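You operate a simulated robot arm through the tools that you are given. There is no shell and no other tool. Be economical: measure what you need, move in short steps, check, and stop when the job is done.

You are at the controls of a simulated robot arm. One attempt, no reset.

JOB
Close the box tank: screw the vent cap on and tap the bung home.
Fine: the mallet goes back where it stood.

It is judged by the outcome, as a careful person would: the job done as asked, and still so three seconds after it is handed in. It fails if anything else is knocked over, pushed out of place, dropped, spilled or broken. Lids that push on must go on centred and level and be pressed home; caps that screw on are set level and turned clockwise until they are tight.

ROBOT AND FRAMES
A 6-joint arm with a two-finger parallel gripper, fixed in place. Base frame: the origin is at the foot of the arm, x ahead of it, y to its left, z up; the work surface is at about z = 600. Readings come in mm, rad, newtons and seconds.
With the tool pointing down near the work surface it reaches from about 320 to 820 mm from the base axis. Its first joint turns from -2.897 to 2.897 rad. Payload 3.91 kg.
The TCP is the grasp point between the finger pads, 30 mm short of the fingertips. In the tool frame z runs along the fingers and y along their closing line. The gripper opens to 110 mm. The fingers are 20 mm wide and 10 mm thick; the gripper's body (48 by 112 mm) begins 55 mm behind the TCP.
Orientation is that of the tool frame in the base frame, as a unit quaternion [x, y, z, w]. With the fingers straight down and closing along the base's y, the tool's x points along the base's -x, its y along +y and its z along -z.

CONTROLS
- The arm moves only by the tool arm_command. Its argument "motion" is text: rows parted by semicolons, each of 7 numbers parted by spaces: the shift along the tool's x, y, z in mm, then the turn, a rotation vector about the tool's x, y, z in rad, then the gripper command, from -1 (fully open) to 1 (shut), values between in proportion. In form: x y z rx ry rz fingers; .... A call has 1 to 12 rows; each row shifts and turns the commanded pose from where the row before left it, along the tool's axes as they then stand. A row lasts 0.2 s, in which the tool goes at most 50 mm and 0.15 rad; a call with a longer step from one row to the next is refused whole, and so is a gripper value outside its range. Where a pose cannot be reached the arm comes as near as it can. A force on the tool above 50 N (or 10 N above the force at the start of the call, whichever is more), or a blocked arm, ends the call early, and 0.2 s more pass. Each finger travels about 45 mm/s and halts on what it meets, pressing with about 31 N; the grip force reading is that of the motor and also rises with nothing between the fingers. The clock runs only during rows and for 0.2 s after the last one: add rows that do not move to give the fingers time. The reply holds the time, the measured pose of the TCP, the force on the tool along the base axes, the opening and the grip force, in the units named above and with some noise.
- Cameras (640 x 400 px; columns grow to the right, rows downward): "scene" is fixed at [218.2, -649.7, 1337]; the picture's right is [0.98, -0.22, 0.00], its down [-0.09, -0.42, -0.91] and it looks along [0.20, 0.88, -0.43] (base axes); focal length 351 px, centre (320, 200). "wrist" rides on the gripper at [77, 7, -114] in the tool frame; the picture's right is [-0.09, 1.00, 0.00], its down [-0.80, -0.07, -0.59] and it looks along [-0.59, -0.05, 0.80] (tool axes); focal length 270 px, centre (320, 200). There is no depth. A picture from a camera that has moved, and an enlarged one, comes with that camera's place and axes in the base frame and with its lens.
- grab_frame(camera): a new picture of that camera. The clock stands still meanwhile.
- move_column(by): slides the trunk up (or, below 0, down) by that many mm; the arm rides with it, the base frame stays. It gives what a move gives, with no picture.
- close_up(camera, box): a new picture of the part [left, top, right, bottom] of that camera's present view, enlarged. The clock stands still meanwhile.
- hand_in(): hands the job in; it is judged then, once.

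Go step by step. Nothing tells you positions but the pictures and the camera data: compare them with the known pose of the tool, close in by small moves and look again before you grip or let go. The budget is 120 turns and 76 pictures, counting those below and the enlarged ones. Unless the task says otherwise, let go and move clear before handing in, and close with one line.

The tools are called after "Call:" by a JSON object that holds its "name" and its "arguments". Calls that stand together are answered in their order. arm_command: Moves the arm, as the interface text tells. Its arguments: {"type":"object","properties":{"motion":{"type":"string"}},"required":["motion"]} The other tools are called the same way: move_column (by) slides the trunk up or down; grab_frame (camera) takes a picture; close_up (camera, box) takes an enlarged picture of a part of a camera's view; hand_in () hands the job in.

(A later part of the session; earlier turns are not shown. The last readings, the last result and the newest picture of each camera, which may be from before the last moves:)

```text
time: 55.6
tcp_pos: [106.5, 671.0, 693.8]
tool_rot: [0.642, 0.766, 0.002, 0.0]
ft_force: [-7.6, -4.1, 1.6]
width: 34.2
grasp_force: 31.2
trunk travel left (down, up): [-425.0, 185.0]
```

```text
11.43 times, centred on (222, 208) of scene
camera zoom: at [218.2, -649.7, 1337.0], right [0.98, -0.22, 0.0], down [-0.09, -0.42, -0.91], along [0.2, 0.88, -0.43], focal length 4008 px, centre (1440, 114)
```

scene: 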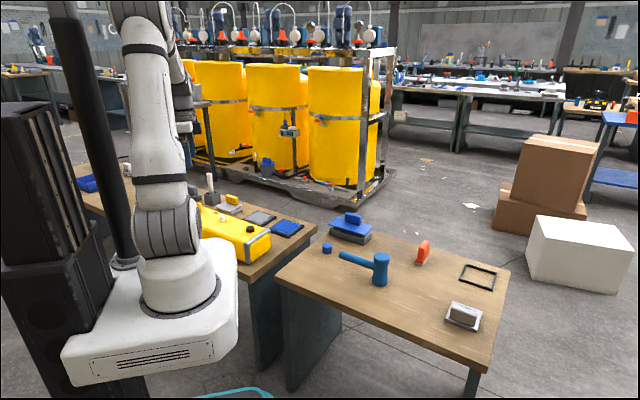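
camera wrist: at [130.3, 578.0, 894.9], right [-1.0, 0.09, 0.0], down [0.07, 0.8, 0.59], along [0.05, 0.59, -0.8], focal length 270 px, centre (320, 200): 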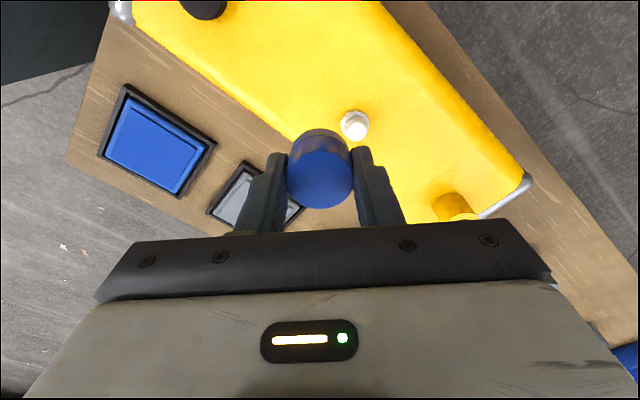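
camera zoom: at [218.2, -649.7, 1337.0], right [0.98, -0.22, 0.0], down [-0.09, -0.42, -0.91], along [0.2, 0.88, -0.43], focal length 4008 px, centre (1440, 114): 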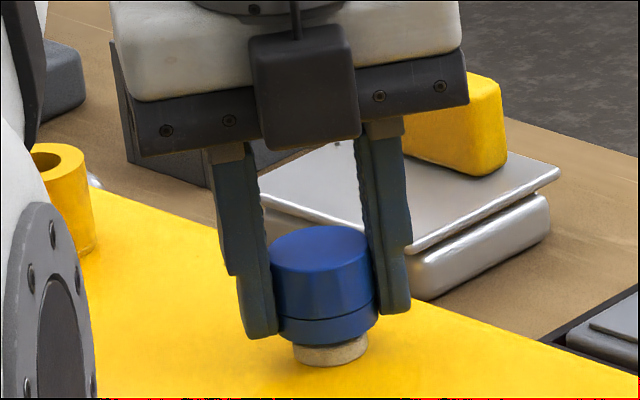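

The cap advances slowly (roughly 1 mm per pass) with about 4 mm to go. I'll ratchet: open, turn back, re-grip, turn clockwise.

Call:
{"name": "arm_command", "arguments": {"motion": "0 0 0 0 0 0 0.3;0 0 0 0 0 0 0;0 0 0 0 0 0 -0.1;0 0 0 0 0 -0.15 -0.1;0 0 0 0 0 -0.15 -0.1;0 0 0 0 0 -0.15 -0.1;0 0 0 0 0 -0.15 -0.1;0 0 0 0 0 -0.15 -0.1;0 0 0 0 0 -0.15 -0.1;0 0 0 0 0 -0.15 -0.1;0 0 0 0 0 -0.15 -0.1;0 0 0 0 0 -0.15 -0.1"}}

Call:
{"name": "arm_command", "arguments": {"motion": "0 0 0 0 0 -0.15 -0.1;0 0 0 0 0 -0.15 -0.1;0 0 0 0 0 -0.15 -0.1;0 0 0 0 0 -0.15 -0.1;0 0 0 0 0 -0.15 -0.1;0 0 0 0 0 -0.15 -0.1;0 0 0 0 0 -0.15 -0.1;0 0 0 0 0 -0.15 -0.1;0 0 0 0 0 -0.15 -0.1;0 0 0 0 0 -0.15 -0.1;0 0 0 0 0 -0.15 -0.1;0 0 0 0 0 -0.15 -0.1"}}

Call:
{"name": "arm_command", "arguments": {"motion": "0 0 0 0 0 -0.15 -0.1;0 0 0 0 0 -0.15 -0.1;0 0 0 0 0 -0.15 -0.1;0 0 0 0 0 -0.15 -0.1;0 0 0 0 0 0 -0.1"}}

Call:
{"name": "close_up", "arguments": {"camera": "wrist", "box": [240, 80, 400, 240]}}

```text
time: 58.2
tcp_pos: [106.9, 671.1, 692.9]
tool_rot: [0.021, 1.0, 0.001, 0.001]
ft_force: [-0.4, 0.8, 0.2]
width: 60.5
grasp_force: 0.1
trunk travel left (down, up): [-425.0, 185.0]
```

```text
time: 60.8
tcp_pos: [106.8, 670.0, 692.5]
tool_rot: [0.77, -0.638, 0.0, -0.002]
ft_force: [1.0, -0.6, -0.7]
width: 60.5
grasp_force: 0.0
trunk travel left (down, up): [-425.0, 185.0]
```

```text
time: 62.0
tcp_pos: [106.3, 671.6, 692.2]
tool_rot: [0.924, -0.383, 0.001, -0.002]
ft_force: [0.4, -0.4, 0.3]
width: 60.6
grasp_force: 0.1
trunk travel left (down, up): [-425.0, 185.0]
```

```text
2.50 times, centred on (320, 160) of wrist
camera zoom: at [156.6, 612.4, 805.8], right [-0.77, -0.64, 0.0], down [-0.52, 0.62, 0.59], along [-0.38, 0.46, -0.8], focal length 676 px, centre (320, 300)
```

zoom: 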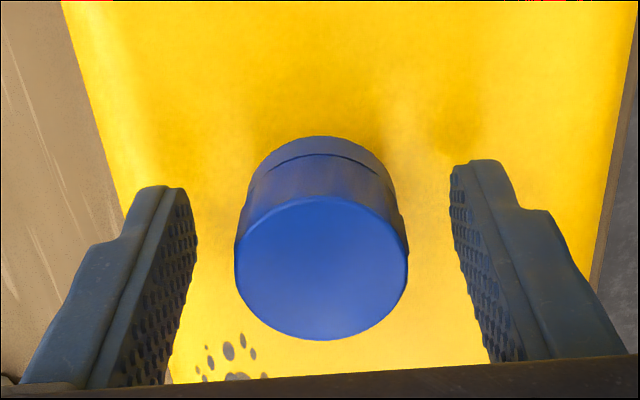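

Call:
{"name": "arm_command", "arguments": {"motion": "-1.2 0 0 0 0 0 -0.1;0 0 0 0 0 0 0.4;0 0 0 0 0 0 1;0 0 0 0 0 0 1;0 0 0 0 0 0 1;0 0 0 0 0 0 1"}}

Call:
{"name": "arm_command", "arguments": {"motion": "0 0 0.05 0 0 0.15 1;0 0 0.05 0 0 0.15 1;0 0 0.05 0 0 0.15 1;0 0 0.05 0 0 0.15 1;0 0 0.05 0 0 0.15 1;0 0 0.05 0 0 0.15 1;0 0 0.05 0 0 0.15 1;0 0 0.05 0 0 0.15 1;0 0 0 0 0 0 1"}}

```text
time: 63.4
tcp_pos: [106.8, 672.3, 692.0]
tool_rot: [0.924, -0.383, 0.0, -0.001]
ft_force: [-3.4, -3.9, -0.9]
width: 35.2
grasp_force: 30.7
trunk travel left (down, up): [-425.0, 185.0]
```

```text
time: 65.4
tcp_pos: [106.4, 672.8, 690.9]
tool_rot: [-0.546, 0.838, 0.001, 0.002]
ft_force: [3.7, 0.6, 1.3]
width: 34.7
grasp_force: 31.0
trunk travel left (down, up): [-425.0, 185.0]
```

Forces are low now, so the centring is good. I'll continue.

Call:
{"name": "arm_command", "arguments": {"motion": "0 0 0.05 0 0 0.15 1;0 0 0.05 0 0 0.15 1;0 0 0.05 0 0 0.15 1;0 0 0.05 0 0 0.15 1;0 0 0.05 0 0 0.15 1;0 0 0.05 0 0 0.15 1;0 0 0.05 0 0 0.15 1;0 0 0.05 0 0 0.15 1;0 0 0 0 0 0 1"}}

Call:
{"name": "arm_command", "arguments": {"motion": "0 0 0.05 0 0 0.15 1;0 0 0.05 0 0 0.15 1;0 0 0.05 0 0 0.15 1;0 0 0.05 0 0 0.15 1;0 0 0.05 0 0 0.15 1;0 0 0.05 0 0 0.15 1;0 0 0.05 0 0 0.15 1;0 0 0.05 0 0 0.15 1;0 0 0 0 0 0 1"}}

Call:
{"name": "close_up", "arguments": {"camera": "scene", "box": [202, 190, 242, 225]}}

```text
time: 67.4
tcp_pos: [106.0, 670.8, 689.3]
tool_rot: [0.023, 1.0, 0.002, 0.001]
ft_force: [-1.5, 0.7, 1.1]
width: 35.1
grasp_force: 30.9
trunk travel left (down, up): [-425.0, 185.0]
```

```text
time: 69.4
tcp_pos: [105.6, 671.7, 688.7]
tool_rot: [0.583, 0.813, 0.001, 0.001]
ft_force: [-1.6, -2.5, 0.0]
width: 34.4
grasp_force: 31.4
trunk travel left (down, up): [-425.0, 185.0]
```

```text
11.43 times, centred on (222, 208) of scene
camera zoom: at [218.2, -649.7, 1337.0], right [0.98, -0.22, 0.0], down [-0.09, -0.42, -0.91], along [0.2, 0.88, -0.43], focal length 4008 px, centre (1440, 114)
```

zoom: 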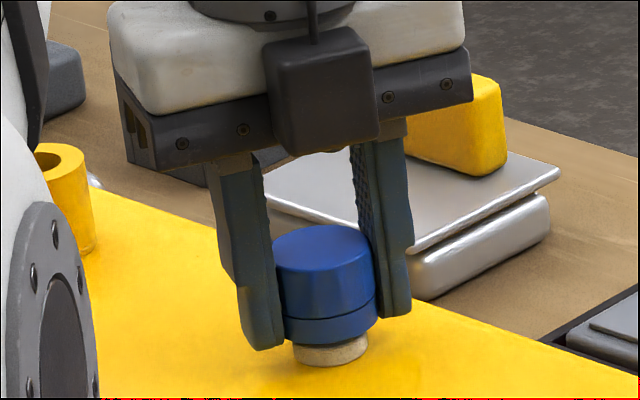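

I can't tell the advance from height alone, so I'll test engagement by pulling up gently 2 mm while gripped.

Call:
{"name": "arm_command", "arguments": {"motion": "0 0 -1 0 0 0 1;0 0 -1 0 0 0 1;0 0 0 0 0 0 1"}}

Call:
{"name": "close_up", "arguments": {"camera": "scene", "box": [202, 190, 242, 225]}}

```text
time: 70.2
tcp_pos: [106.6, 671.0, 691.0]
tool_rot: [0.584, 0.812, 0.0, 0.001]
ft_force: [2.9, -2.7, -8.1]
width: 34.7
grasp_force: 31.1
trunk travel left (down, up): [-425.0, 185.0]
```

```text
11.43 times, centred on (222, 208) of scene
camera zoom: at [218.2, -649.7, 1337.0], right [0.98, -0.22, 0.0], down [-0.09, -0.42, -0.91], along [0.2, 0.88, -0.43], focal length 4008 px, centre (1440, 114)
```

zoom: 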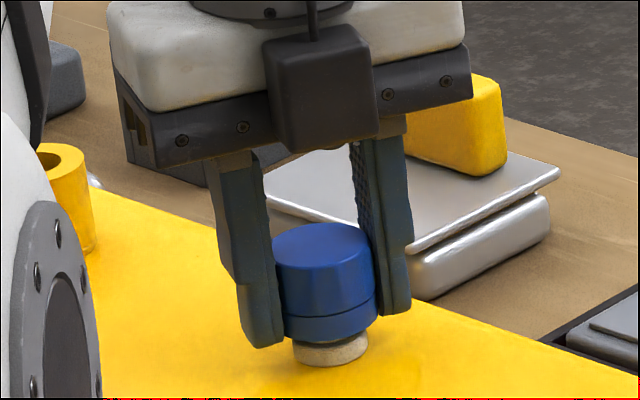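

There's modest resistance, so it's at least partly engaged. I'll release and look at the cap standing free to check its level and height.

Call:
{"name": "arm_command", "arguments": {"motion": "0 0 1 0 0 0 1;0 0 0.5 0 0 0 1;0 0 0 0 0 0 0.3;0 0 0 0 0 0 0;0 0 0 0 0 0 -0.2;0 0 -20 0 0 0 -0.2;0 0 -30 0 0 0 -0.2;0 0 -30 0 0 0 -0.2;0 0 0 0 0 0 -0.2"}}

Call:
{"name": "close_up", "arguments": {"camera": "scene", "box": [206, 194, 236, 219]}}

Call:
{"name": "close_up", "arguments": {"camera": "wrist", "box": [260, 80, 380, 180]}}

```text
time: 72.2
tcp_pos: [105.6, 668.4, 769.7]
tool_rot: [0.583, 0.813, 0.0, 0.001]
ft_force: [0.5, -0.4, 0.5]
width: 65.8
grasp_force: 0.1
trunk travel left (down, up): [-425.0, 185.0]
```

```text
16.00 times, centred on (221, 206) of scene
camera zoom: at [218.2, -649.7, 1337.0], right [0.98, -0.22, 0.0], down [-0.09, -0.42, -0.91], along [0.2, 0.88, -0.43], focal length 5612 px, centre (1904, 96)
```

zoom: 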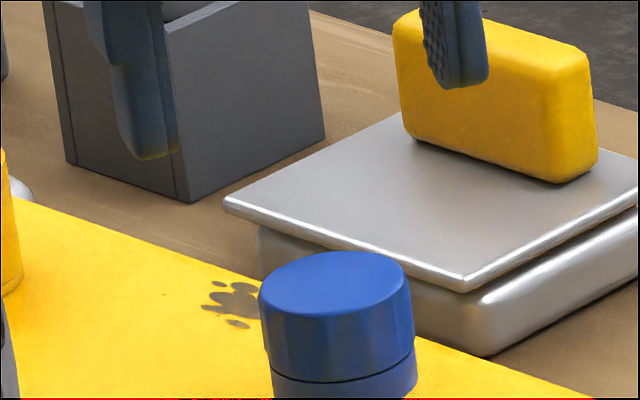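

```text
4.00 times, centred on (320, 130) of wrist
camera zoom: at [87.3, 745.4, 882.9], right [0.97, 0.24, 0.0], down [0.19, -0.78, 0.59], along [0.14, -0.58, -0.8], focal length 1081 px, centre (320, 480)
```

zoom: 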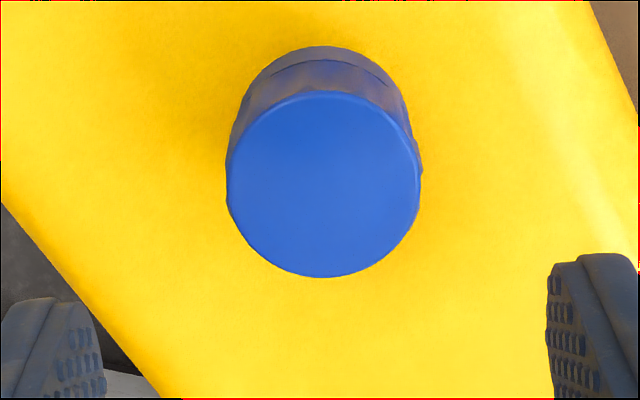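

Call:
{"name": "close_up", "arguments": {"camera": "scene", "box": [204, 200, 236, 224]}}

```text
16.00 times, centred on (220, 212) of scene
camera zoom: at [218.2, -649.7, 1337.0], right [0.98, -0.22, 0.0], down [-0.09, -0.42, -0.91], along [0.2, 0.88, -0.43], focal length 5612 px, centre (1920, 8)
```

zoom: 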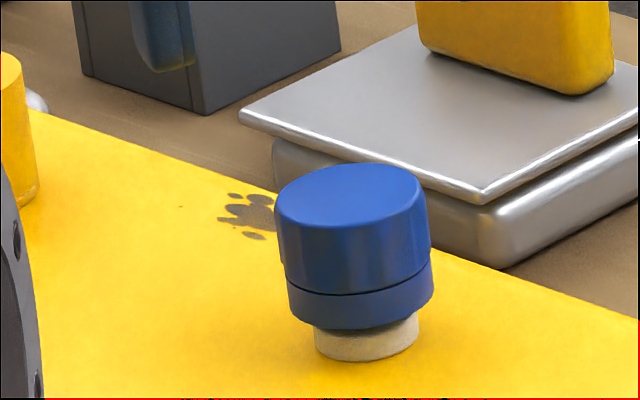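

The cap stands level, with about 4 mm of gap left above the flange, and each turn brings it down roughly 1 mm. I'll rotate back while raised, then descend and make another pass.

Call:
{"name": "arm_command", "arguments": {"motion": "0 0 0 0 0 -0.15 -0.1;0 0 0 0 0 -0.15 -0.1;0 0 0 0 0 -0.15 -0.1;0 0 0 0 0 -0.15 -0.1;0 0 0 0 0 -0.15 -0.1;0 0 0 0 0 -0.15 -0.1;0 0 0 0 0 -0.15 -0.1;0 0 0 0 0 -0.15 -0.1;0 0 0 0 0 -0.15 -0.1;0 0 0 0 0 -0.15 -0.1;0 0 0 0 0 -0.15 -0.1;0 0 0 0 0 -0.15 -0.1"}}

Call:
{"name": "arm_command", "arguments": {"motion": "0 0 0 0 0 -0.15 -0.1;0 0 0 0 0 -0.15 -0.1;0 0 0 0 0 -0.15 -0.1;0 0 0 0 0 -0.15 -0.1;0 0 0 0 0 -0.15 -0.1;0 0 0 0 0 -0.15 -0.1;0 0 0 0 0 -0.15 -0.1;0 0 0 0 0 -0.15 -0.1;0 0 0 0 0 -0.15 -0.1;0 0 0 0 0 -0.15 -0.1;0 0 0 0 0 -0.15 -0.1;0 0 0 0 0 -0.15 -0.1"}}

Call:
{"name": "grab_frame", "arguments": {"camera": "wrist"}}

```text
time: 74.8
tcp_pos: [105.4, 672.4, 768.9]
tool_rot: [-0.275, 0.961, 0.001, 0.001]
ft_force: [-0.4, 0.2, 0.4]
width: 60.5
grasp_force: 0.1
trunk travel left (down, up): [-425.0, 185.0]
```

```text
time: 77.4
tcp_pos: [106.4, 671.7, 770.4]
tool_rot: [0.925, -0.381, 0.001, -0.001]
ft_force: [-0.6, -0.2, 0.4]
width: 60.5
grasp_force: 0.0
trunk travel left (down, up): [-425.0, 185.0]
```

```text
31 pictures are left
camera wrist: at [155.2, 613.0, 883.4], right [-0.77, -0.64, 0.0], down [-0.52, 0.61, 0.59], along [-0.38, 0.46, -0.8], focal length 270 px, centre (320, 200)
```

wrist: 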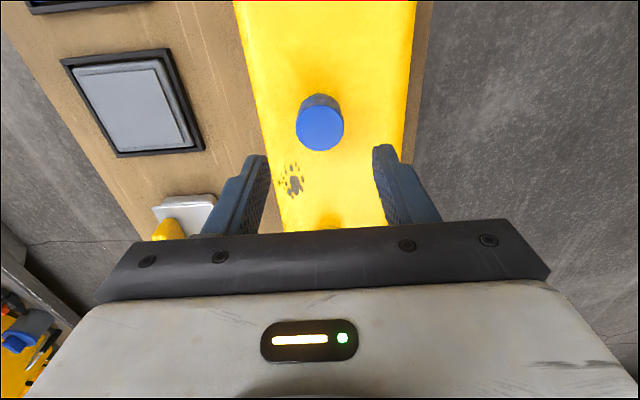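

Centred. I'll descend, grip, and turn.

Call:
{"name": "arm_command", "arguments": {"motion": "0 0 25 0 0 0 -0.1;0 0 25 0 0 0 -0.1;0 0 20 0 0 0 -0.1;0 0 8 0 0 0 -0.1;0 0 0 0 0 0 -0.1;0 0 0 0 0 0 0.4;0 0 0 0 0 0 1;0 0 0 0 0 0 1;0 0 0 0 0 0 1;0 0 0 0 0 0 1"}}

Call:
{"name": "arm_command", "arguments": {"motion": "0 0 0.05 0 0 0.15 1;0 0 0.05 0 0 0.15 1;0 0 0.05 0 0 0.15 1;0 0 0.05 0 0 0.15 1;0 0 0.05 0 0 0.15 1;0 0 0.05 0 0 0.15 1;0 0 0.05 0 0 0.15 1;0 0 0.05 0 0 0.15 1;0 0 0 0 0 0 1"}}

Call:
{"name": "arm_command", "arguments": {"motion": "0 0 0.05 0 0 0.15 1;0 0 0.05 0 0 0.15 1;0 0 0.05 0 0 0.15 1;0 0 0.05 0 0 0.15 1;0 0 0.05 0 0 0.15 1;0 0 0.05 0 0 0.15 1;0 0 0.05 0 0 0.15 1;0 0 0.05 0 0 0.15 1;0 0 0 0 0 0 1"}}

Call:
{"name": "arm_command", "arguments": {"motion": "0 0 0.05 0 0 0.15 1;0 0 0.05 0 0 0.15 1;0 0 0.05 0 0 0.15 1;0 0 0.05 0 0 0.15 1;0 0 0.05 0 0 0.15 1;0 0 0.05 0 0 0.15 1;0 0 0.05 0 0 0.15 1;0 0 0.05 0 0 0.15 1;0 0 0 0 0 0 1"}}

```text
time: 79.6
tcp_pos: [104.8, 673.0, 691.5]
tool_rot: [0.924, -0.383, 0.001, -0.002]
ft_force: [7.1, 8.0, 0.0]
width: 35.0
grasp_force: 30.5
trunk travel left (down, up): [-425.0, 185.0]
```

```text
time: 81.6
tcp_pos: [106.3, 671.7, 690.5]
tool_rot: [-0.545, 0.838, -0.001, 0.001]
ft_force: [-1.7, -0.6, 0.3]
width: 34.6
grasp_force: 30.4
trunk travel left (down, up): [-425.0, 185.0]
```

```text
time: 83.6
tcp_pos: [107.4, 671.7, 690.6]
tool_rot: [0.023, 1.0, 0.001, 0.001]
ft_force: [0.5, -2.6, 0.4]
width: 34.8
grasp_force: 31.1
trunk travel left (down, up): [-425.0, 185.0]
```

```text
time: 85.6
tcp_pos: [106.1, 672.3, 689.8]
tool_rot: [0.583, 0.812, 0.002, 0.0]
ft_force: [1.1, 1.9, 1.9]
width: 34.5
grasp_force: 30.6
trunk travel left (down, up): [-425.0, 185.0]
```

Smooth with low forces. I'll make another ratchet pass, then check.

Call:
{"name": "arm_command", "arguments": {"motion": "0 0 0 0 0 0 0.3;0 0 0 0 0 0 0;0 0 0 0 0 0 -0.1;0 0 0 0 0 -0.15 -0.1;0 0 0 0 0 -0.15 -0.1;0 0 0 0 0 -0.15 -0.1;0 0 0 0 0 -0.15 -0.1;0 0 0 0 0 -0.15 -0.1;0 0 0 0 0 -0.15 -0.1;0 0 0 0 0 -0.15 -0.1;0 0 0 0 0 -0.15 -0.1;0 0 0 0 0 -0.15 -0.1"}}

Call:
{"name": "arm_command", "arguments": {"motion": "0 0 0 0 0 -0.15 -0.1;0 0 0 0 0 -0.15 -0.1;0 0 0 0 0 -0.15 -0.1;0 0 0 0 0 -0.15 -0.1;0 0 0 0 0 -0.15 -0.1;0 0 0 0 0 -0.15 -0.1;0 0 0 0 0 -0.15 -0.1;0 0 0 0 0 -0.15 -0.1;0 0 0 0 0 -0.15 -0.1;0 0 0 0 0 -0.15 -0.1;0 0 0 0 0 -0.15 -0.1;0 0 0 0 0 -0.15 -0.1"}}

Call:
{"name": "arm_command", "arguments": {"motion": "0 0 0 0 0 -0.15 -0.1;0 0 0 0 0 -0.15 -0.1;0 0 0 0 0 -0.15 -0.1;0 0 0 0 0 0 -0.1;0 0 0 0 0 0 0.4;0 0 0 0 0 0 1;0 0 0 0 0 0 1;0 0 0 0 0 0 1;0 0 0 0 0 0 1"}}

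Call:
{"name": "arm_command", "arguments": {"motion": "0 0 0.05 0 0 0.15 1;0 0 0.05 0 0 0.15 1;0 0 0.05 0 0 0.15 1;0 0 0.05 0 0 0.15 1;0 0 0.05 0 0 0.15 1;0 0 0.05 0 0 0.15 1;0 0 0.05 0 0 0.15 1;0 0 0.05 0 0 0.15 1;0 0 0 0 0 0 1"}}

Call:
{"name": "arm_command", "arguments": {"motion": "0 0 0.05 0 0 0.15 1;0 0 0.05 0 0 0.15 1;0 0 0.05 0 0 0.15 1;0 0 0.05 0 0 0.15 1;0 0 0.05 0 0 0.15 1;0 0 0.05 0 0 0.15 1;0 0 0.05 0 0 0.15 1;0 0 0.05 0 0 0.15 1;0 0 0 0 0 0 1"}}

Call:
{"name": "arm_command", "arguments": {"motion": "0 0 0.05 0 0 0.15 1;0 0 0.05 0 0 0.15 1;0 0 0.05 0 0 0.15 1;0 0 0.05 0 0 0.15 1;0 0 0.05 0 0 0.15 1;0 0 0.05 0 0 0.15 1;0 0 0.05 0 0 0.15 1;0 0 0.05 0 0 0.15 1;0 0 0 0 0 0 1"}}

Call:
{"name": "close_up", "arguments": {"camera": "scene", "box": [204, 200, 236, 224]}}

```text
time: 88.2
tcp_pos: [104.7, 671.4, 688.8]
tool_rot: [-0.053, 0.999, 0.001, 0.001]
ft_force: [-0.1, 0.5, 0.3]
width: 60.3
grasp_force: 0.1
trunk travel left (down, up): [-425.0, 185.0]
```

```text
time: 90.8
tcp_pos: [106.1, 671.7, 690.1]
tool_rot: [0.816, -0.578, 0.0, -0.002]
ft_force: [-0.4, -0.5, 0.9]
width: 60.4
grasp_force: 0.1
trunk travel left (down, up): [-425.0, 185.0]
```

```text
time: 92.8
tcp_pos: [105.4, 672.1, 689.2]
tool_rot: [0.923, -0.384, 0.0, 0.0]
ft_force: [-2.8, -1.7, -1.4]
width: 35.0
grasp_force: 30.6
trunk travel left (down, up): [-425.0, 185.0]
```

```text
time: 94.8
tcp_pos: [106.0, 671.9, 689.6]
tool_rot: [-0.546, 0.838, 0.001, 0.002]
ft_force: [1.2, 0.0, 2.8]
width: 34.8
grasp_force: 30.8
trunk travel left (down, up): [-425.0, 185.0]
```

```text
time: 96.8
tcp_pos: [105.3, 671.4, 688.5]
tool_rot: [0.023, 1.0, 0.002, 0.001]
ft_force: [0.3, -2.0, 2.2]
width: 34.9
grasp_force: 31.3
trunk travel left (down, up): [-425.0, 185.0]
```

```text
time: 98.8
tcp_pos: [106.4, 672.0, 686.6]
tool_rot: [0.583, 0.812, 0.001, 0.0]
ft_force: [-3.2, -2.3, 0.3]
width: 34.6
grasp_force: 31.3
trunk travel left (down, up): [-425.0, 185.0]
```

```text
16.00 times, centred on (220, 212) of scene
camera zoom: at [218.2, -649.7, 1337.0], right [0.98, -0.22, 0.0], down [-0.09, -0.42, -0.91], along [0.2, 0.88, -0.43], focal length 5612 px, centre (1920, 8)
```

zoom: 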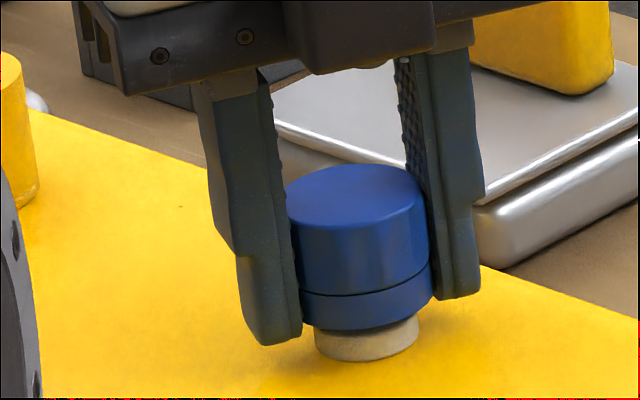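

The height didn't change over the last two passes, so the cap is either tight or turning without biting. I'll press down lightly to see whether it gives.

Call:
{"name": "arm_command", "arguments": {"motion": "0 0 0.7 0 0 0 1;0 0 0.7 0 0 0 1;0 0 0.7 0 0 0 1;0 0 0 0 0 0 1"}}

Call:
{"name": "close_up", "arguments": {"camera": "wrist", "box": [265, 100, 375, 210]}}

```text
time: 99.8
tcp_pos: [106.4, 671.6, 687.0]
tool_rot: [0.583, 0.813, 0.002, 0.0]
ft_force: [0.0, -1.2, 14.7]
width: 34.5
grasp_force: 30.7
trunk travel left (down, up): [-425.0, 185.0]
```

```text
3.64 times, centred on (320, 155) of wrist
camera zoom: at [87.7, 746.8, 801.2], right [0.97, 0.24, 0.0], down [0.19, -0.78, 0.59], along [0.14, -0.57, -0.81], focal length 983 px, centre (320, 364)
```

zoom: 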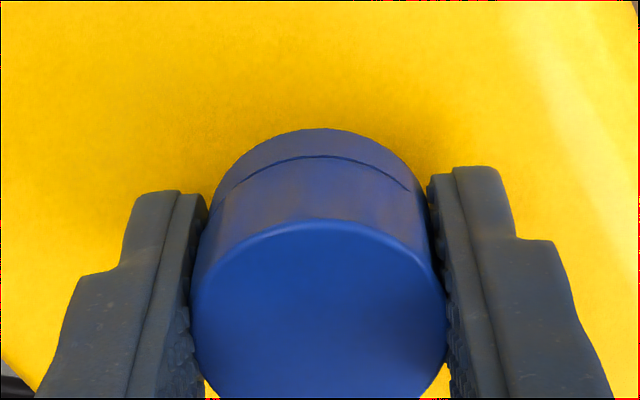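

Pressing gives 15 N with no movement, so it's solidly seated. To check for slipping (tight), I'll back off 0.75 rad, re-grip, and compare close-ups before and after a clockwise turn.

Call:
{"name": "arm_command", "arguments": {"motion": "0 0 -1.5 0 0 0 1;0 0 0 0 0 0 0.3;0 0 0 0 0 0 0;0 0 0 0 0 -0.15 0;0 0 0 0 0 -0.15 0;0 0 0 0 0 -0.15 0;0 0 0 0 0 -0.15 0;0 0 0 0 0 -0.15 0;0 0 0 0 0 0 0"}}

Call:
{"name": "close_up", "arguments": {"camera": "wrist", "box": [280, 110, 360, 180]}}

Call:
{"name": "arm_command", "arguments": {"motion": "0 0 0 0 0 0 1;0 0 0 0 0 0 1;0 0 0 0 0 0 1;0 0 0 0 0 0 1;0 0 0 0 0 0.15 1;0 0 0 0 0 0.15 1;0 0 0 0 0 0.15 1;0 0 0 0 0 0 0.3;0 0 0 0 0 0 0;0 0 0 0 0 0 0"}}

Call:
{"name": "close_up", "arguments": {"camera": "wrist", "box": [280, 110, 360, 180]}}

```text
time: 101.8
tcp_pos: [105.8, 671.6, 687.7]
tool_rot: [0.244, 0.97, 0.001, 0.001]
ft_force: [-0.8, 1.7, 0.7]
width: 54.7
grasp_force: 0.1
trunk travel left (down, up): [-425.0, 185.0]
```

```text
5.71 times, centred on (320, 145) of wrist
camera zoom: at [41.5, 714.7, 800.2], right [0.55, 0.84, 0.0], down [0.67, -0.44, 0.6], along [0.5, -0.32, -0.8], focal length 1544 px, centre (320, 514)
```

zoom: 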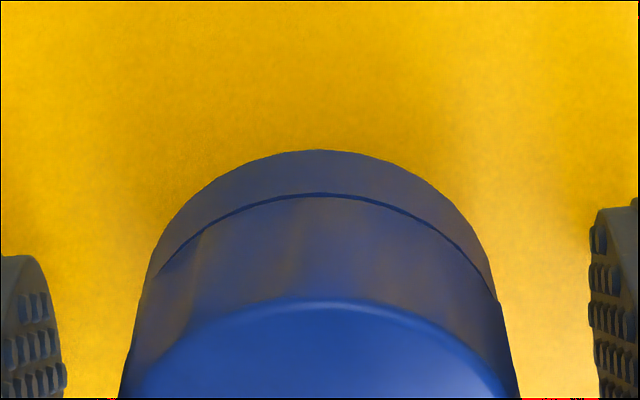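

```text
time: 104.0
tcp_pos: [105.8, 672.1, 686.3]
tool_rot: [0.455, 0.891, 0.001, 0.001]
ft_force: [0.6, -0.6, -0.1]
width: 55.1
grasp_force: 0.0
trunk travel left (down, up): [-425.0, 185.0]
```

```text
5.71 times, centred on (320, 145) of wrist
camera zoom: at [66.1, 739.0, 800.1], right [0.86, 0.51, 0.0], down [0.41, -0.69, 0.59], along [0.31, -0.51, -0.8], focal length 1544 px, centre (320, 514)
```

zoom: 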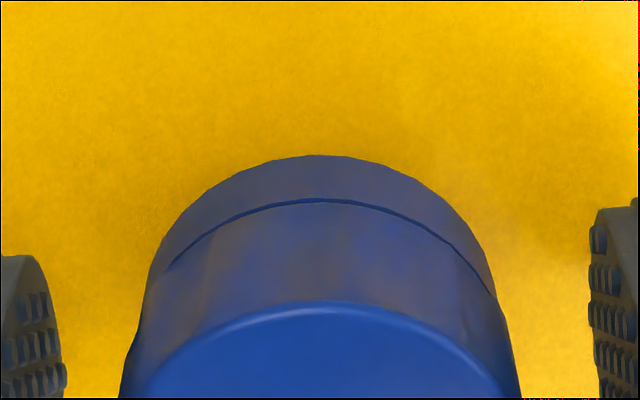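

The facets are hard to compare. I'll use the pull test instead: when tight, the cap shouldn't have any play.

Call:
{"name": "arm_command", "arguments": {"motion": "0 0 0 0 0 0 1;0 0 0 0 0 0 1;0 0 0 0 0 0 1;0 0 0 0 0 0 1;0 0 -1 0 0 0 1;0 0 -1 0 0 0 1;0 0 0 0 0 0 1"}}

Call:
{"name": "arm_command", "arguments": {"motion": "0 0 -1 0 0 0 1;0 0 -1 0 0 0 1;0 0 0 0 0 0 1"}}

Call:
{"name": "close_up", "arguments": {"camera": "scene", "box": [204, 200, 236, 224]}}

```text
time: 105.6
tcp_pos: [105.6, 671.8, 688.2]
tool_rot: [0.454, 0.891, 0.0, 0.001]
ft_force: [-0.6, 4.6, -9.3]
width: 34.7
grasp_force: 31.1
trunk travel left (down, up): [-425.0, 185.0]
```

```text
time: 106.4
tcp_pos: [105.4, 672.4, 688.1]
tool_rot: [0.454, 0.891, -0.001, 0.002]
ft_force: [-2.0, 3.9, -24.5]
width: 34.7
grasp_force: 30.6
trunk travel left (down, up): [-425.0, 185.0]
```

```text
16.00 times, centred on (220, 212) of scene
camera zoom: at [218.2, -649.7, 1337.0], right [0.98, -0.22, 0.0], down [-0.09, -0.42, -0.91], along [0.2, 0.88, -0.43], focal length 5612 px, centre (1920, 8)
```

zoom: 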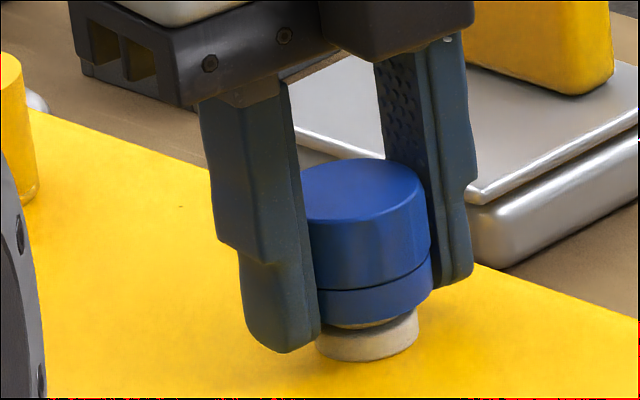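

The pull is held at 24 N with about 1 mm of play, so the thread is engaged but not tight. The advance seemed to happen when I pressed while turning, so I'll do a full pass with about 15 N of down force.

Call:
{"name": "arm_command", "arguments": {"motion": "0 0 2 0 0 0 1;0 0 2 0 0 0 1;0 0 0 0 0 0 0.3;0 0 0 0 0 0 0;0 0 0 0 0 -0.15 -0.1;0 0 0 0 0 -0.15 -0.1;0 0 0 0 0 -0.15 -0.1;0 0 0 0 0 -0.15 -0.1;0 0 0 0 0 -0.15 -0.1;0 0 0 0 0 -0.15 -0.1;0 0 0 0 0 -0.15 -0.1;0 0 0 0 0 -0.15 -0.1"}}

Call:
{"name": "arm_command", "arguments": {"motion": "0 0 0 0 0 -0.15 -0.1;0 0 0 0 0 -0.15 -0.1;0 0 0 0 0 -0.15 -0.1;0 0 0 0 0 -0.15 -0.1;0 0 0 0 0 -0.15 -0.1;0 0 0 0 0 -0.15 -0.1;0 0 0 0 0 -0.15 -0.1;0 0 0 0 0 -0.15 -0.1;0 0 0 0 0 -0.15 -0.1;0 0 0 0 0 -0.15 -0.1;0 0 0 0 0 -0.15 -0.1;0 0 0 0 0 -0.15 -0.1"}}

Call:
{"name": "arm_command", "arguments": {"motion": "0 0 -1 0 0 -0.15 -0.1;0 0 0 0 0 -0.15 -0.1;0 0 0 0 0 0 -0.1;0 0 0 0 0 0 0.4;0 0 0 0 0 0 1;0 0 0 0 0 0 1;0 0 0 0 0 0 1;0 0 0 0 0 0 1;0 0 1 0 0 0 1;0 0 1 0 0 0 1;0 0 0 0 0 0 1"}}

Call:
{"name": "arm_command", "arguments": {"motion": "0 0 0.1 0 0 0.12 1;0 0 0.1 0 0 0.12 1;0 0 0.1 0 0 0.12 1;0 0 0.1 0 0 0.12 1;0 0 0.1 0 0 0.12 1;0 0 0.1 0 0 0.12 1;0 0 0.1 0 0 0.12 1;0 0 0.1 0 0 0.12 1;0 0 0 0 0 0 1"}}

```text
time: 109.0
tcp_pos: [107.1, 671.2, 685.6]
tool_rot: [-0.13, 0.992, 0.001, 0.002]
ft_force: [0.1, 0.2, -0.1]
width: 60.7
grasp_force: 0.1
trunk travel left (down, up): [-425.0, 185.0]
```

```text
time: 111.6
tcp_pos: [105.0, 672.7, 687.0]
tool_rot: [0.856, -0.516, 0.001, -0.001]
ft_force: [0.3, -0.1, 0.7]
width: 60.4
grasp_force: 0.0
trunk travel left (down, up): [-425.0, 185.0]
```

```text
time: 114.0
tcp_pos: [106.0, 671.3, 687.4]
tool_rot: [0.924, -0.382, 0.0, -0.003]
ft_force: [-1.2, -4.0, 13.0]
width: 34.7
grasp_force: 30.6
trunk travel left (down, up): [-425.0, 185.0]
```

```text
time: 116.0
tcp_pos: [105.5, 670.8, 684.5]
tool_rot: [-0.642, 0.767, 0.0, 0.002]
ft_force: [-1.1, -0.7, 0.8]
width: 34.6
grasp_force: 31.0
trunk travel left (down, up): [-425.0, 185.0]
```

The load relaxed and the tool went down about 2.5 mm, so I'll look.

Call:
{"name": "close_up", "arguments": {"camera": "scene", "box": [204, 200, 236, 224]}}

```text
16.00 times, centred on (220, 212) of scene
camera zoom: at [218.2, -649.7, 1337.0], right [0.98, -0.22, 0.0], down [-0.09, -0.42, -0.91], along [0.2, 0.88, -0.43], focal length 5612 px, centre (1920, 8)
```

zoom: 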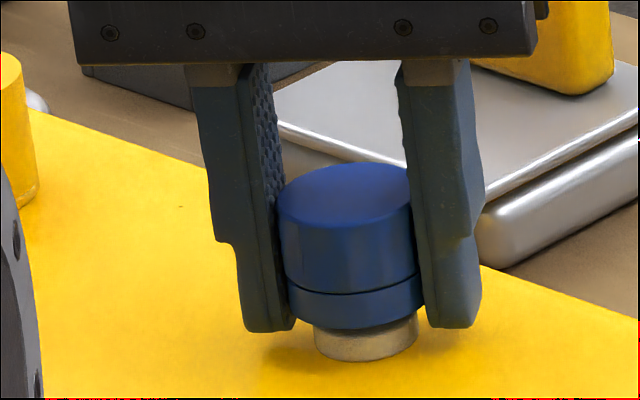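

The cap height stays constant while the fingers slide on it under load, so the cap is screwed tight: held axially, level, with the grip slipping. I'll release, rise, and head for the mallet at about (618, 212).

Call:
{"name": "arm_command", "arguments": {"motion": "0 0 0 0 0 0 0.3;0 0 0 0 0 0 0;0 0 0 0 0 0 -0.1;0 0 -15 0 0 0 -0.1;0 0 -30 0 0 0 -0.1;0 0 -40 0 0 0 -0.1;0 0 -31 0 0 0 -0.1;0 0 0 0 0 0 -0.1"}}

Call:
{"name": "arm_command", "arguments": {"motion": "0 0 0 0 0 -0.15 -0.64;0 0 0 0 0 -0.15 -0.64;0 0 0 0 0 -0.15 -0.64;0 0 0 0 0 -0.15 -0.64;0 0 0 0 0 -0.15 -0.64;0 0 0 0 0 -0.15 -0.64;0 0 0 0 0 -0.016 -0.64;0 0 0 0 0 0 -0.64"}}

Call:
{"name": "close_up", "arguments": {"camera": "scene", "box": [196, 190, 260, 240]}}

```text
time: 117.8
tcp_pos: [105.7, 671.0, 803.1]
tool_rot: [-0.642, 0.767, 0.0, 0.001]
ft_force: [0.4, 0.3, -0.6]
width: 60.5
grasp_force: 0.0
trunk travel left (down, up): [-425.0, 185.0]
```

```text
time: 119.6
tcp_pos: [106.3, 671.2, 802.1]
tool_rot: [0.915, -0.404, 0.0, -0.001]
ft_force: [-0.3, -0.1, 0.2]
width: 90.1
grasp_force: 0.2
trunk travel left (down, up): [-425.0, 185.0]
```

```text
8.00 times, centred on (228, 215) of scene
camera zoom: at [218.2, -649.7, 1337.0], right [0.98, -0.22, 0.0], down [-0.09, -0.42, -0.91], along [0.2, 0.88, -0.43], focal length 2806 px, centre (1056, 80)
```

zoom: 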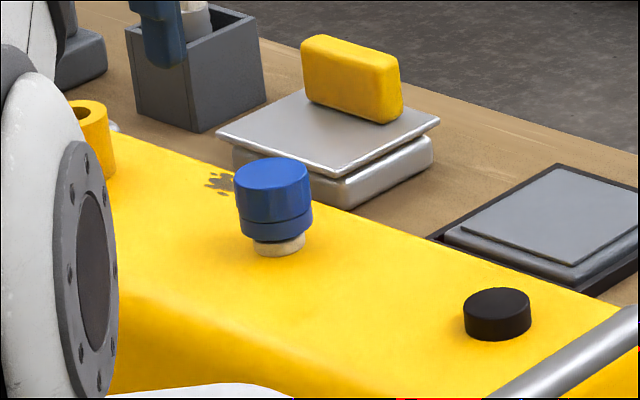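

The cap is on and level. Now I'll go over to the mallet for a look.

Call:
{"name": "arm_command", "arguments": {"motion": "44.7 -4.4 0 0 0 0 -0.64;44.7 -4.4 0 0 0 0 -0.64;44.7 -4.4 0 0 0 0 -0.64;44.7 -4.4 0 0 0 0 -0.64;44.7 -4.4 0 0 0 0 -0.64;44.7 -4.4 0 0 0 0 -0.64;44.7 -4.4 0 0 0 0 -0.64;44.7 -4.4 0 0 0 0 -0.64;0 0 0 0 0 0 -0.64"}}

Call:
{"name": "arm_command", "arguments": {"motion": "44.7 -4.4 0 0 0 0 -0.64;44.7 -4.4 0 0 0 0 -0.64;44.7 -4.4 0 0 0 0 -0.64;44.7 -4.4 0 0 0 0 -0.64;44.7 -4.4 0 0 0 0 -0.64;44.7 -4.4 0 0 0 0 -0.64;44.7 -4.4 0 0 0 0 -0.64;44.7 -4.4 0 0 0 0 -0.64;0 0 0 0 0 0 -0.64"}}

Call:
{"name": "grab_frame", "arguments": {"camera": "wrist"}}

```text
time: 121.6
tcp_pos: [372.2, 428.2, 800.4]
tool_rot: [0.915, -0.405, 0.0, -0.001]
ft_force: [-0.5, 0.5, 0.1]
width: 90.1
grasp_force: 0.1
trunk travel left (down, up): [-425.0, 185.0]
```

```text
time: 123.6
tcp_pos: [640.9, 189.8, 802.3]
tool_rot: [0.915, -0.404, 0.001, -0.001]
ft_force: [0.4, -0.8, -0.3]
width: 90.5
grasp_force: 0.0
trunk travel left (down, up): [-425.0, 185.0]
```

```text
23 pictures are left
camera wrist: at [688.2, 129.0, 916.6], right [-0.8, -0.61, 0.0], down [-0.49, 0.64, 0.59], along [-0.36, 0.47, -0.8], focal length 270 px, centre (320, 200)
```

wrist: 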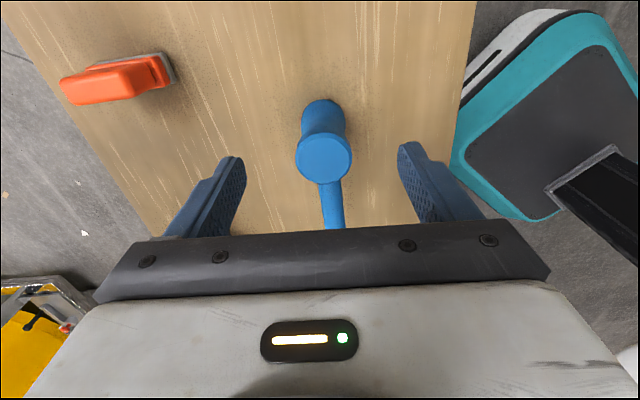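

The mallet head centre is at (616.4, 217) and the handle is already aligned with the tool. I'll move over it and descend straddling the head.

Call:
{"name": "arm_command", "arguments": {"motion": "-36.2 -0.4 0 0 0 0 -0.64;0 0 30 0 0 0 -0.64;0 0 30 0 0 0 -0.64;0 0 30 0 0 0 -0.64;0 0 0 0 0 0 -0.64"}}

Call:
{"name": "grab_frame", "arguments": {"camera": "wrist"}}

Call:
{"name": "close_up", "arguments": {"camera": "scene", "box": [320, 210, 440, 300]}}

```text
time: 124.8
tcp_pos: [617.0, 216.1, 711.9]
tool_rot: [0.914, -0.405, 0.002, -0.002]
ft_force: [0.3, 0.1, 0.2]
width: 89.9
grasp_force: 0.1
trunk travel left (down, up): [-425.0, 185.0]
```

```text
22 pictures are left
camera wrist: at [663.5, 155.6, 825.8], right [-0.8, -0.61, 0.0], down [-0.49, 0.64, 0.59], along [-0.36, 0.47, -0.8], focal length 270 px, centre (320, 200)
```

wrist: 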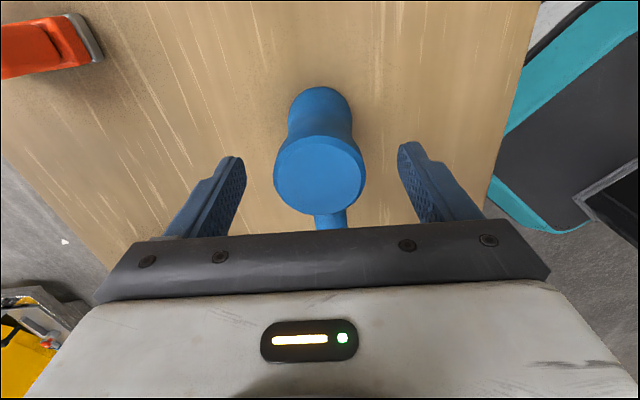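

```text
4.44 times, centred on (380, 255) of scene
camera zoom: at [218.2, -649.7, 1337.0], right [0.98, -0.22, 0.0], down [-0.09, -0.42, -0.91], along [0.2, 0.88, -0.43], focal length 1559 px, centre (53, -44)
```

zoom: 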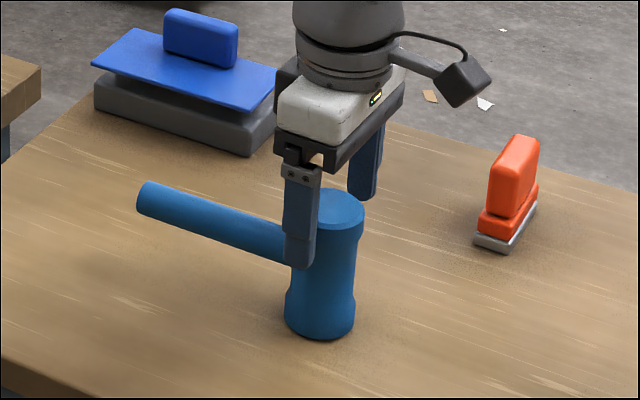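

Aligned. I'll lower 59 mm and close on the head.

Call:
{"name": "arm_command", "arguments": {"motion": "0 0 20 0 0 0 -0.64;0 0 20 0 0 0 -0.64;0 0 15 0 0 0 -0.64;0 0 4 0 0 0 -0.64;0 0 0 0 0 0 -0.64"}}

Call:
{"name": "arm_command", "arguments": {"motion": "0 0 0 0 0 0 -0.2;0 0 0 0 0 0 0;0 0 0 0 0 0 0.2;0 0 0 0 0 0 1;0 0 0 0 0 0 1;0 0 0 0 0 0 1;0 0 0 0 0 0 1"}}

Call:
{"name": "close_up", "arguments": {"camera": "scene", "box": [320, 210, 440, 300]}}

```text
time: 126.0
tcp_pos: [616.3, 216.9, 653.3]
tool_rot: [0.914, -0.405, 0.001, -0.001]
ft_force: [0.6, 0.4, -0.7]
width: 90.1
grasp_force: 0.1
trunk travel left (down, up): [-425.0, 185.0]
```

```text
time: 127.6
tcp_pos: [615.7, 218.0, 653.0]
tool_rot: [0.914, -0.405, 0.001, -0.001]
ft_force: [3.3, 2.9, 2.8]
width: 51.3
grasp_force: 30.2
trunk travel left (down, up): [-425.0, 185.0]
```

```text
4.44 times, centred on (380, 255) of scene
camera zoom: at [218.2, -649.7, 1337.0], right [0.98, -0.22, 0.0], down [-0.09, -0.42, -0.91], along [0.2, 0.88, -0.43], focal length 1559 px, centre (53, -44)
```

zoom: 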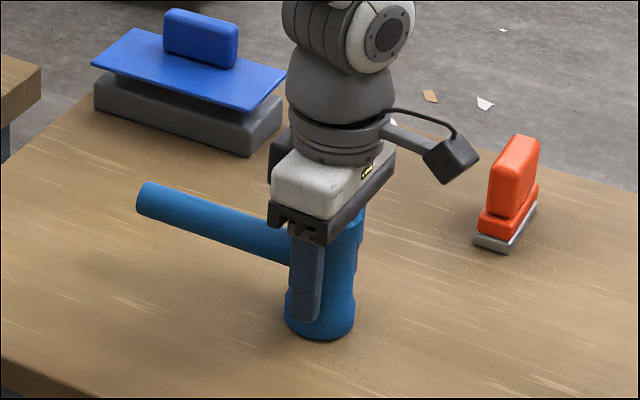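

The mallet is held (51 mm). I'll lift it, turn it 90° so the handle stays clear of the vent cap, and carry it above the bung.

Call:
{"name": "arm_command", "arguments": {"motion": "0 0 -10 0 0 0 1;0 0 -20 0 0 0 1;0 0 -30 0 0 0 1;0 0 -30 0 0 0 1;0 0 -30 0 0 0 1;0 0 -30 0 0 0 1;0 0 0 0 0 0 1"}}

Call:
{"name": "arm_command", "arguments": {"motion": "0 0 0 0 0 0.15 1;0 0 0 0 0 0.15 1;0 0 0 0 0 0.15 1;0 0 0 0 0 0.15 1;0 0 0 0 0 0.15 1;0 0 0 0 0 0.15 1;0 0 0 0 0 0.15 1;0 0 0 0 0 0.15 1;0 0 0 0 0 0.15 1;0 0 0 0 0 0.15 1;0 0 0 0 0 0.0708 1;0 0 0 0 0 0 1"}}

Call:
{"name": "grab_frame", "arguments": {"camera": "scene"}}

```text
time: 129.2
tcp_pos: [615.9, 216.9, 802.9]
tool_rot: [0.915, -0.405, 0.0, 0.0]
ft_force: [-0.1, -0.5, -4.7]
width: 51.3
grasp_force: 31.0
trunk travel left (down, up): [-425.0, 185.0]
```

```text
time: 131.8
tcp_pos: [615.5, 217.4, 801.8]
tool_rot: [-0.361, 0.933, 0.0, 0.001]
ft_force: [0.4, -0.1, -3.1]
width: 51.3
grasp_force: 31.4
trunk travel left (down, up): [-425.0, 185.0]
```

```text
19 pictures are left
```

scene: 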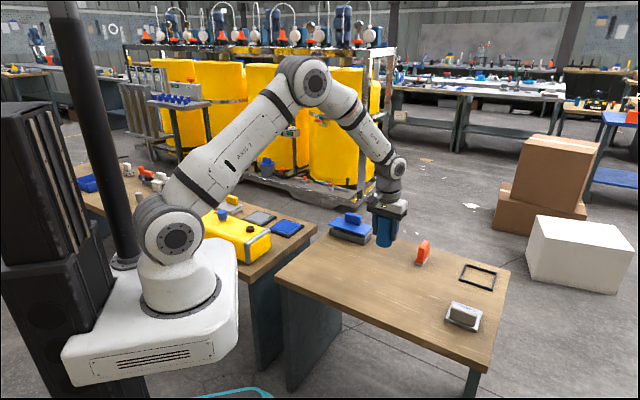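

The mallet is held upright. I'll carry it over the bung.

Call:
{"name": "arm_command", "arguments": {"motion": "4.95 44.1 0 0 0 0 1;4.95 44.1 0 0 0 0 1;4.95 44.1 0 0 0 0 1;4.95 44.1 0 0 0 0 1;4.95 44.1 0 0 0 0 1;4.95 44.1 0 0 0 0 1;4.95 44.1 0 0 0 0 1;4.95 44.1 0 0 0 0 1;4.95 44.1 0 0 0 0 1;4.95 44.1 0 0 0 0 1;4.95 44.1 0 0 0 0 1;4.95 44.1 0 0 0 0 1"}}

Call:
{"name": "arm_command", "arguments": {"motion": "0 0 20 0 0 0 1;0 0 20 0 0 0 1;0 0 20 0 0 0 1;0 0 0 0 0 0 1"}}

Call:
{"name": "close_up", "arguments": {"camera": "scene", "box": [200, 170, 300, 245]}}

Call:
{"name": "grab_frame", "arguments": {"camera": "wrist"}}

```text
time: 134.4
tcp_pos: [213.3, 566.1, 801.9]
tool_rot: [-0.36, 0.933, 0.0, 0.001]
ft_force: [-0.2, -0.2, -3.6]
width: 51.1
grasp_force: 31.2
trunk travel left (down, up): [-425.0, 185.0]
```

```text
time: 135.4
tcp_pos: [216.3, 566.5, 742.0]
tool_rot: [-0.362, 0.932, 0.001, 0.001]
ft_force: [0.5, -0.4, -4.2]
width: 51.4
grasp_force: 31.3
trunk travel left (down, up): [-425.0, 185.0]
```

```text
5.33 times, centred on (250, 208) of scene
camera zoom: at [218.2, -649.7, 1337.0], right [0.98, -0.22, 0.0], down [-0.09, -0.42, -0.91], along [0.2, 0.88, -0.43], focal length 1871 px, centre (693, 160)
```

zoom: 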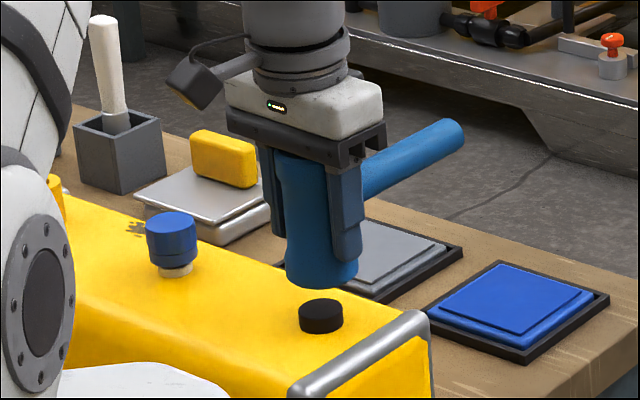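

```text
17 pictures are left
camera wrist: at [153.0, 520.8, 855.2], right [-0.61, 0.8, 0.0], down [0.64, 0.49, 0.6], along [0.47, 0.36, -0.8], focal length 270 px, centre (320, 200)
```

wrist: 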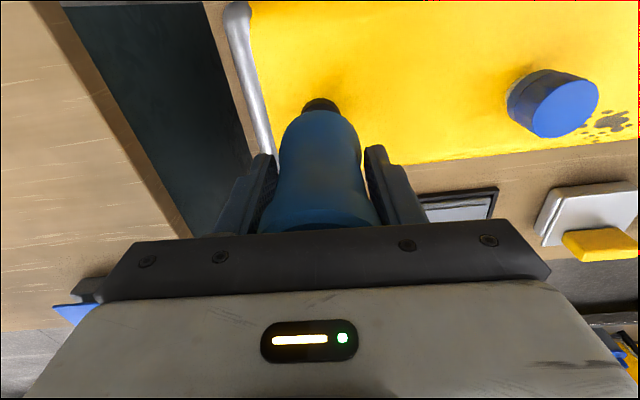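

The mallet face is nearly centred over the bung. I'll shift 2.5 mm and lower to first contact.

Call:
{"name": "arm_command", "arguments": {"motion": "1.5 2 0 0 0 0 1;0 0 10 0 0 0 1;0 0 10 0 0 0 1;0 0 4 0 0 0 1;0 0 2 0 0 0 1;0 0 2 0 0 0 1;0 0 2 0 0 0 1;0 0 0 0 0 0 1"}}

```text
time: 137.2
tcp_pos: [212.7, 568.5, 713.3]
tool_rot: [-0.362, 0.932, 0.001, 0.002]
ft_force: [1.7, -4.0, 16.6]
width: 51.1
grasp_force: 31.2
trunk travel left (down, up): [-425.0, 185.0]
```

Contact at TCP z ≈ 713, so the bung top is near 660. I'll now give a first moderate tap: up 20 mm, then quickly down.

Call:
{"name": "arm_command", "arguments": {"motion": "0 0 -10 0 0 0 1;0 0 -12 0 0 0 1;0 0 0 0 0 0 1;0 0 26 0 0 0 1;0 0 0 0 0 0 1"}}

Call:
{"name": "close_up", "arguments": {"camera": "scene", "box": [230, 190, 280, 230]}}

```text
time: 138.4
tcp_pos: [211.8, 569.2, 709.3]
tool_rot: [-0.362, 0.932, 0.002, 0.003]
ft_force: [1.4, -3.0, 12.3]
width: 51.2
grasp_force: 31.3
trunk travel left (down, up): [-425.0, 185.0]
```

```text
10.00 times, centred on (255, 210) of scene
camera zoom: at [218.2, -649.7, 1337.0], right [0.98, -0.22, 0.0], down [-0.09, -0.42, -0.91], along [0.2, 0.88, -0.43], focal length 3508 px, centre (970, 100)
```

zoom: 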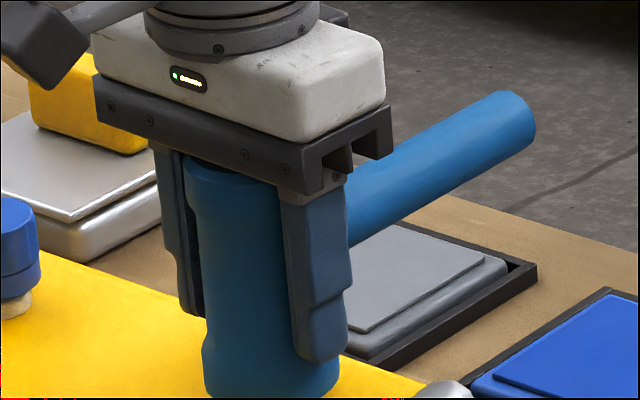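

It went down about 4 mm. I'll tap again from a bit higher.

Call:
{"name": "arm_command", "arguments": {"motion": "0 0 -15 0 0 0 1;0 0 -10 0 0 0 1;0 0 0 0 0 0 1;0 0 29 0 0 0 1;0 0 0 0 0 0 1"}}

Call:
{"name": "arm_command", "arguments": {"motion": "0 0 -15 0 0 0 1;0 0 -10 0 0 0 1;0 0 0 0 0 0 1;0 0 29 0 0 0 1;0 0 0 0 0 0 1"}}

```text
time: 139.6
tcp_pos: [213.7, 568.8, 704.9]
tool_rot: [-0.362, 0.932, 0.002, 0.003]
ft_force: [2.5, -0.1, 12.4]
width: 51.4
grasp_force: 31.4
trunk travel left (down, up): [-425.0, 185.0]
```

```text
time: 140.8
tcp_pos: [213.2, 567.8, 701.5]
tool_rot: [-0.362, 0.932, 0.002, 0.002]
ft_force: [0.5, -2.2, 8.2]
width: 51.2
grasp_force: 30.7
trunk travel left (down, up): [-425.0, 185.0]
```

Another 8 mm. I need to see whether the bung moved or the mallet is sliding in the grip, so I'll lift and look.

Call:
{"name": "arm_command", "arguments": {"motion": "0 0 -20 0 0 0 1;0 0 -25 0 0 0 1;0 0 0 0 0 0 1"}}

Call:
{"name": "close_up", "arguments": {"camera": "scene", "box": [215, 180, 285, 236]}}

```text
time: 141.6
tcp_pos: [212.4, 565.9, 745.6]
tool_rot: [-0.362, 0.932, 0.001, 0.001]
ft_force: [-0.7, -0.5, -4.3]
width: 51.0
grasp_force: 30.9
trunk travel left (down, up): [-425.0, 185.0]
```

```text
7.14 times, centred on (250, 208) of scene
camera zoom: at [218.2, -649.7, 1337.0], right [0.98, -0.22, 0.0], down [-0.09, -0.42, -0.91], along [0.2, 0.88, -0.43], focal length 2505 px, centre (820, 143)
```

zoom: 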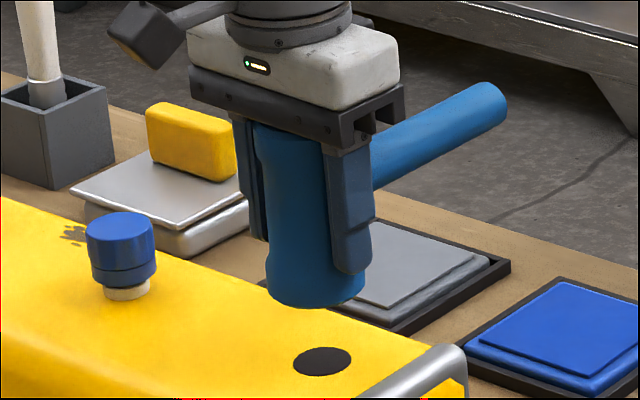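

The bung is now flush with the tank top. I'll give one more light tap to confirm it's home.

Call:
{"name": "arm_command", "arguments": {"motion": "0 0 18 0 0 0 1;0 0 0 0 0 0 1;0 0 30 0 0 0 1;0 0 0 0 0 0 1"}}

Call:
{"name": "arm_command", "arguments": {"motion": "0 0 -20 0 0 0 1;0 0 -40 0 0 0 1;0 0 -40 0 0 0 1;0 0 0 0 0 0 1"}}

Call:
{"name": "close_up", "arguments": {"camera": "scene", "box": [200, 180, 280, 236]}}

```text
time: 142.6
tcp_pos: [211.8, 567.2, 699.0]
tool_rot: [-0.362, 0.932, 0.002, 0.004]
ft_force: [-0.5, -3.4, 25.5]
width: 51.2
grasp_force: 30.9
trunk travel left (down, up): [-425.0, 185.0]
```

```text
time: 143.6
tcp_pos: [215.6, 567.8, 797.8]
tool_rot: [-0.362, 0.932, -0.001, 0.001]
ft_force: [-1.3, 0.7, -4.9]
width: 51.4
grasp_force: 31.2
trunk travel left (down, up): [-425.0, 185.0]
```

```text
7.14 times, centred on (240, 208) of scene
camera zoom: at [218.2, -649.7, 1337.0], right [0.98, -0.22, 0.0], down [-0.09, -0.42, -0.91], along [0.2, 0.88, -0.43], focal length 2505 px, centre (891, 143)
```

zoom: 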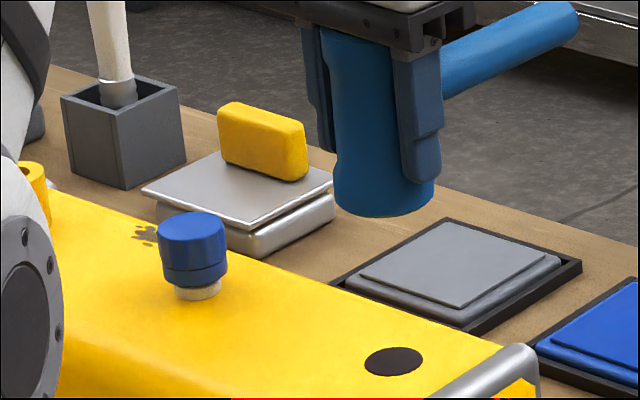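

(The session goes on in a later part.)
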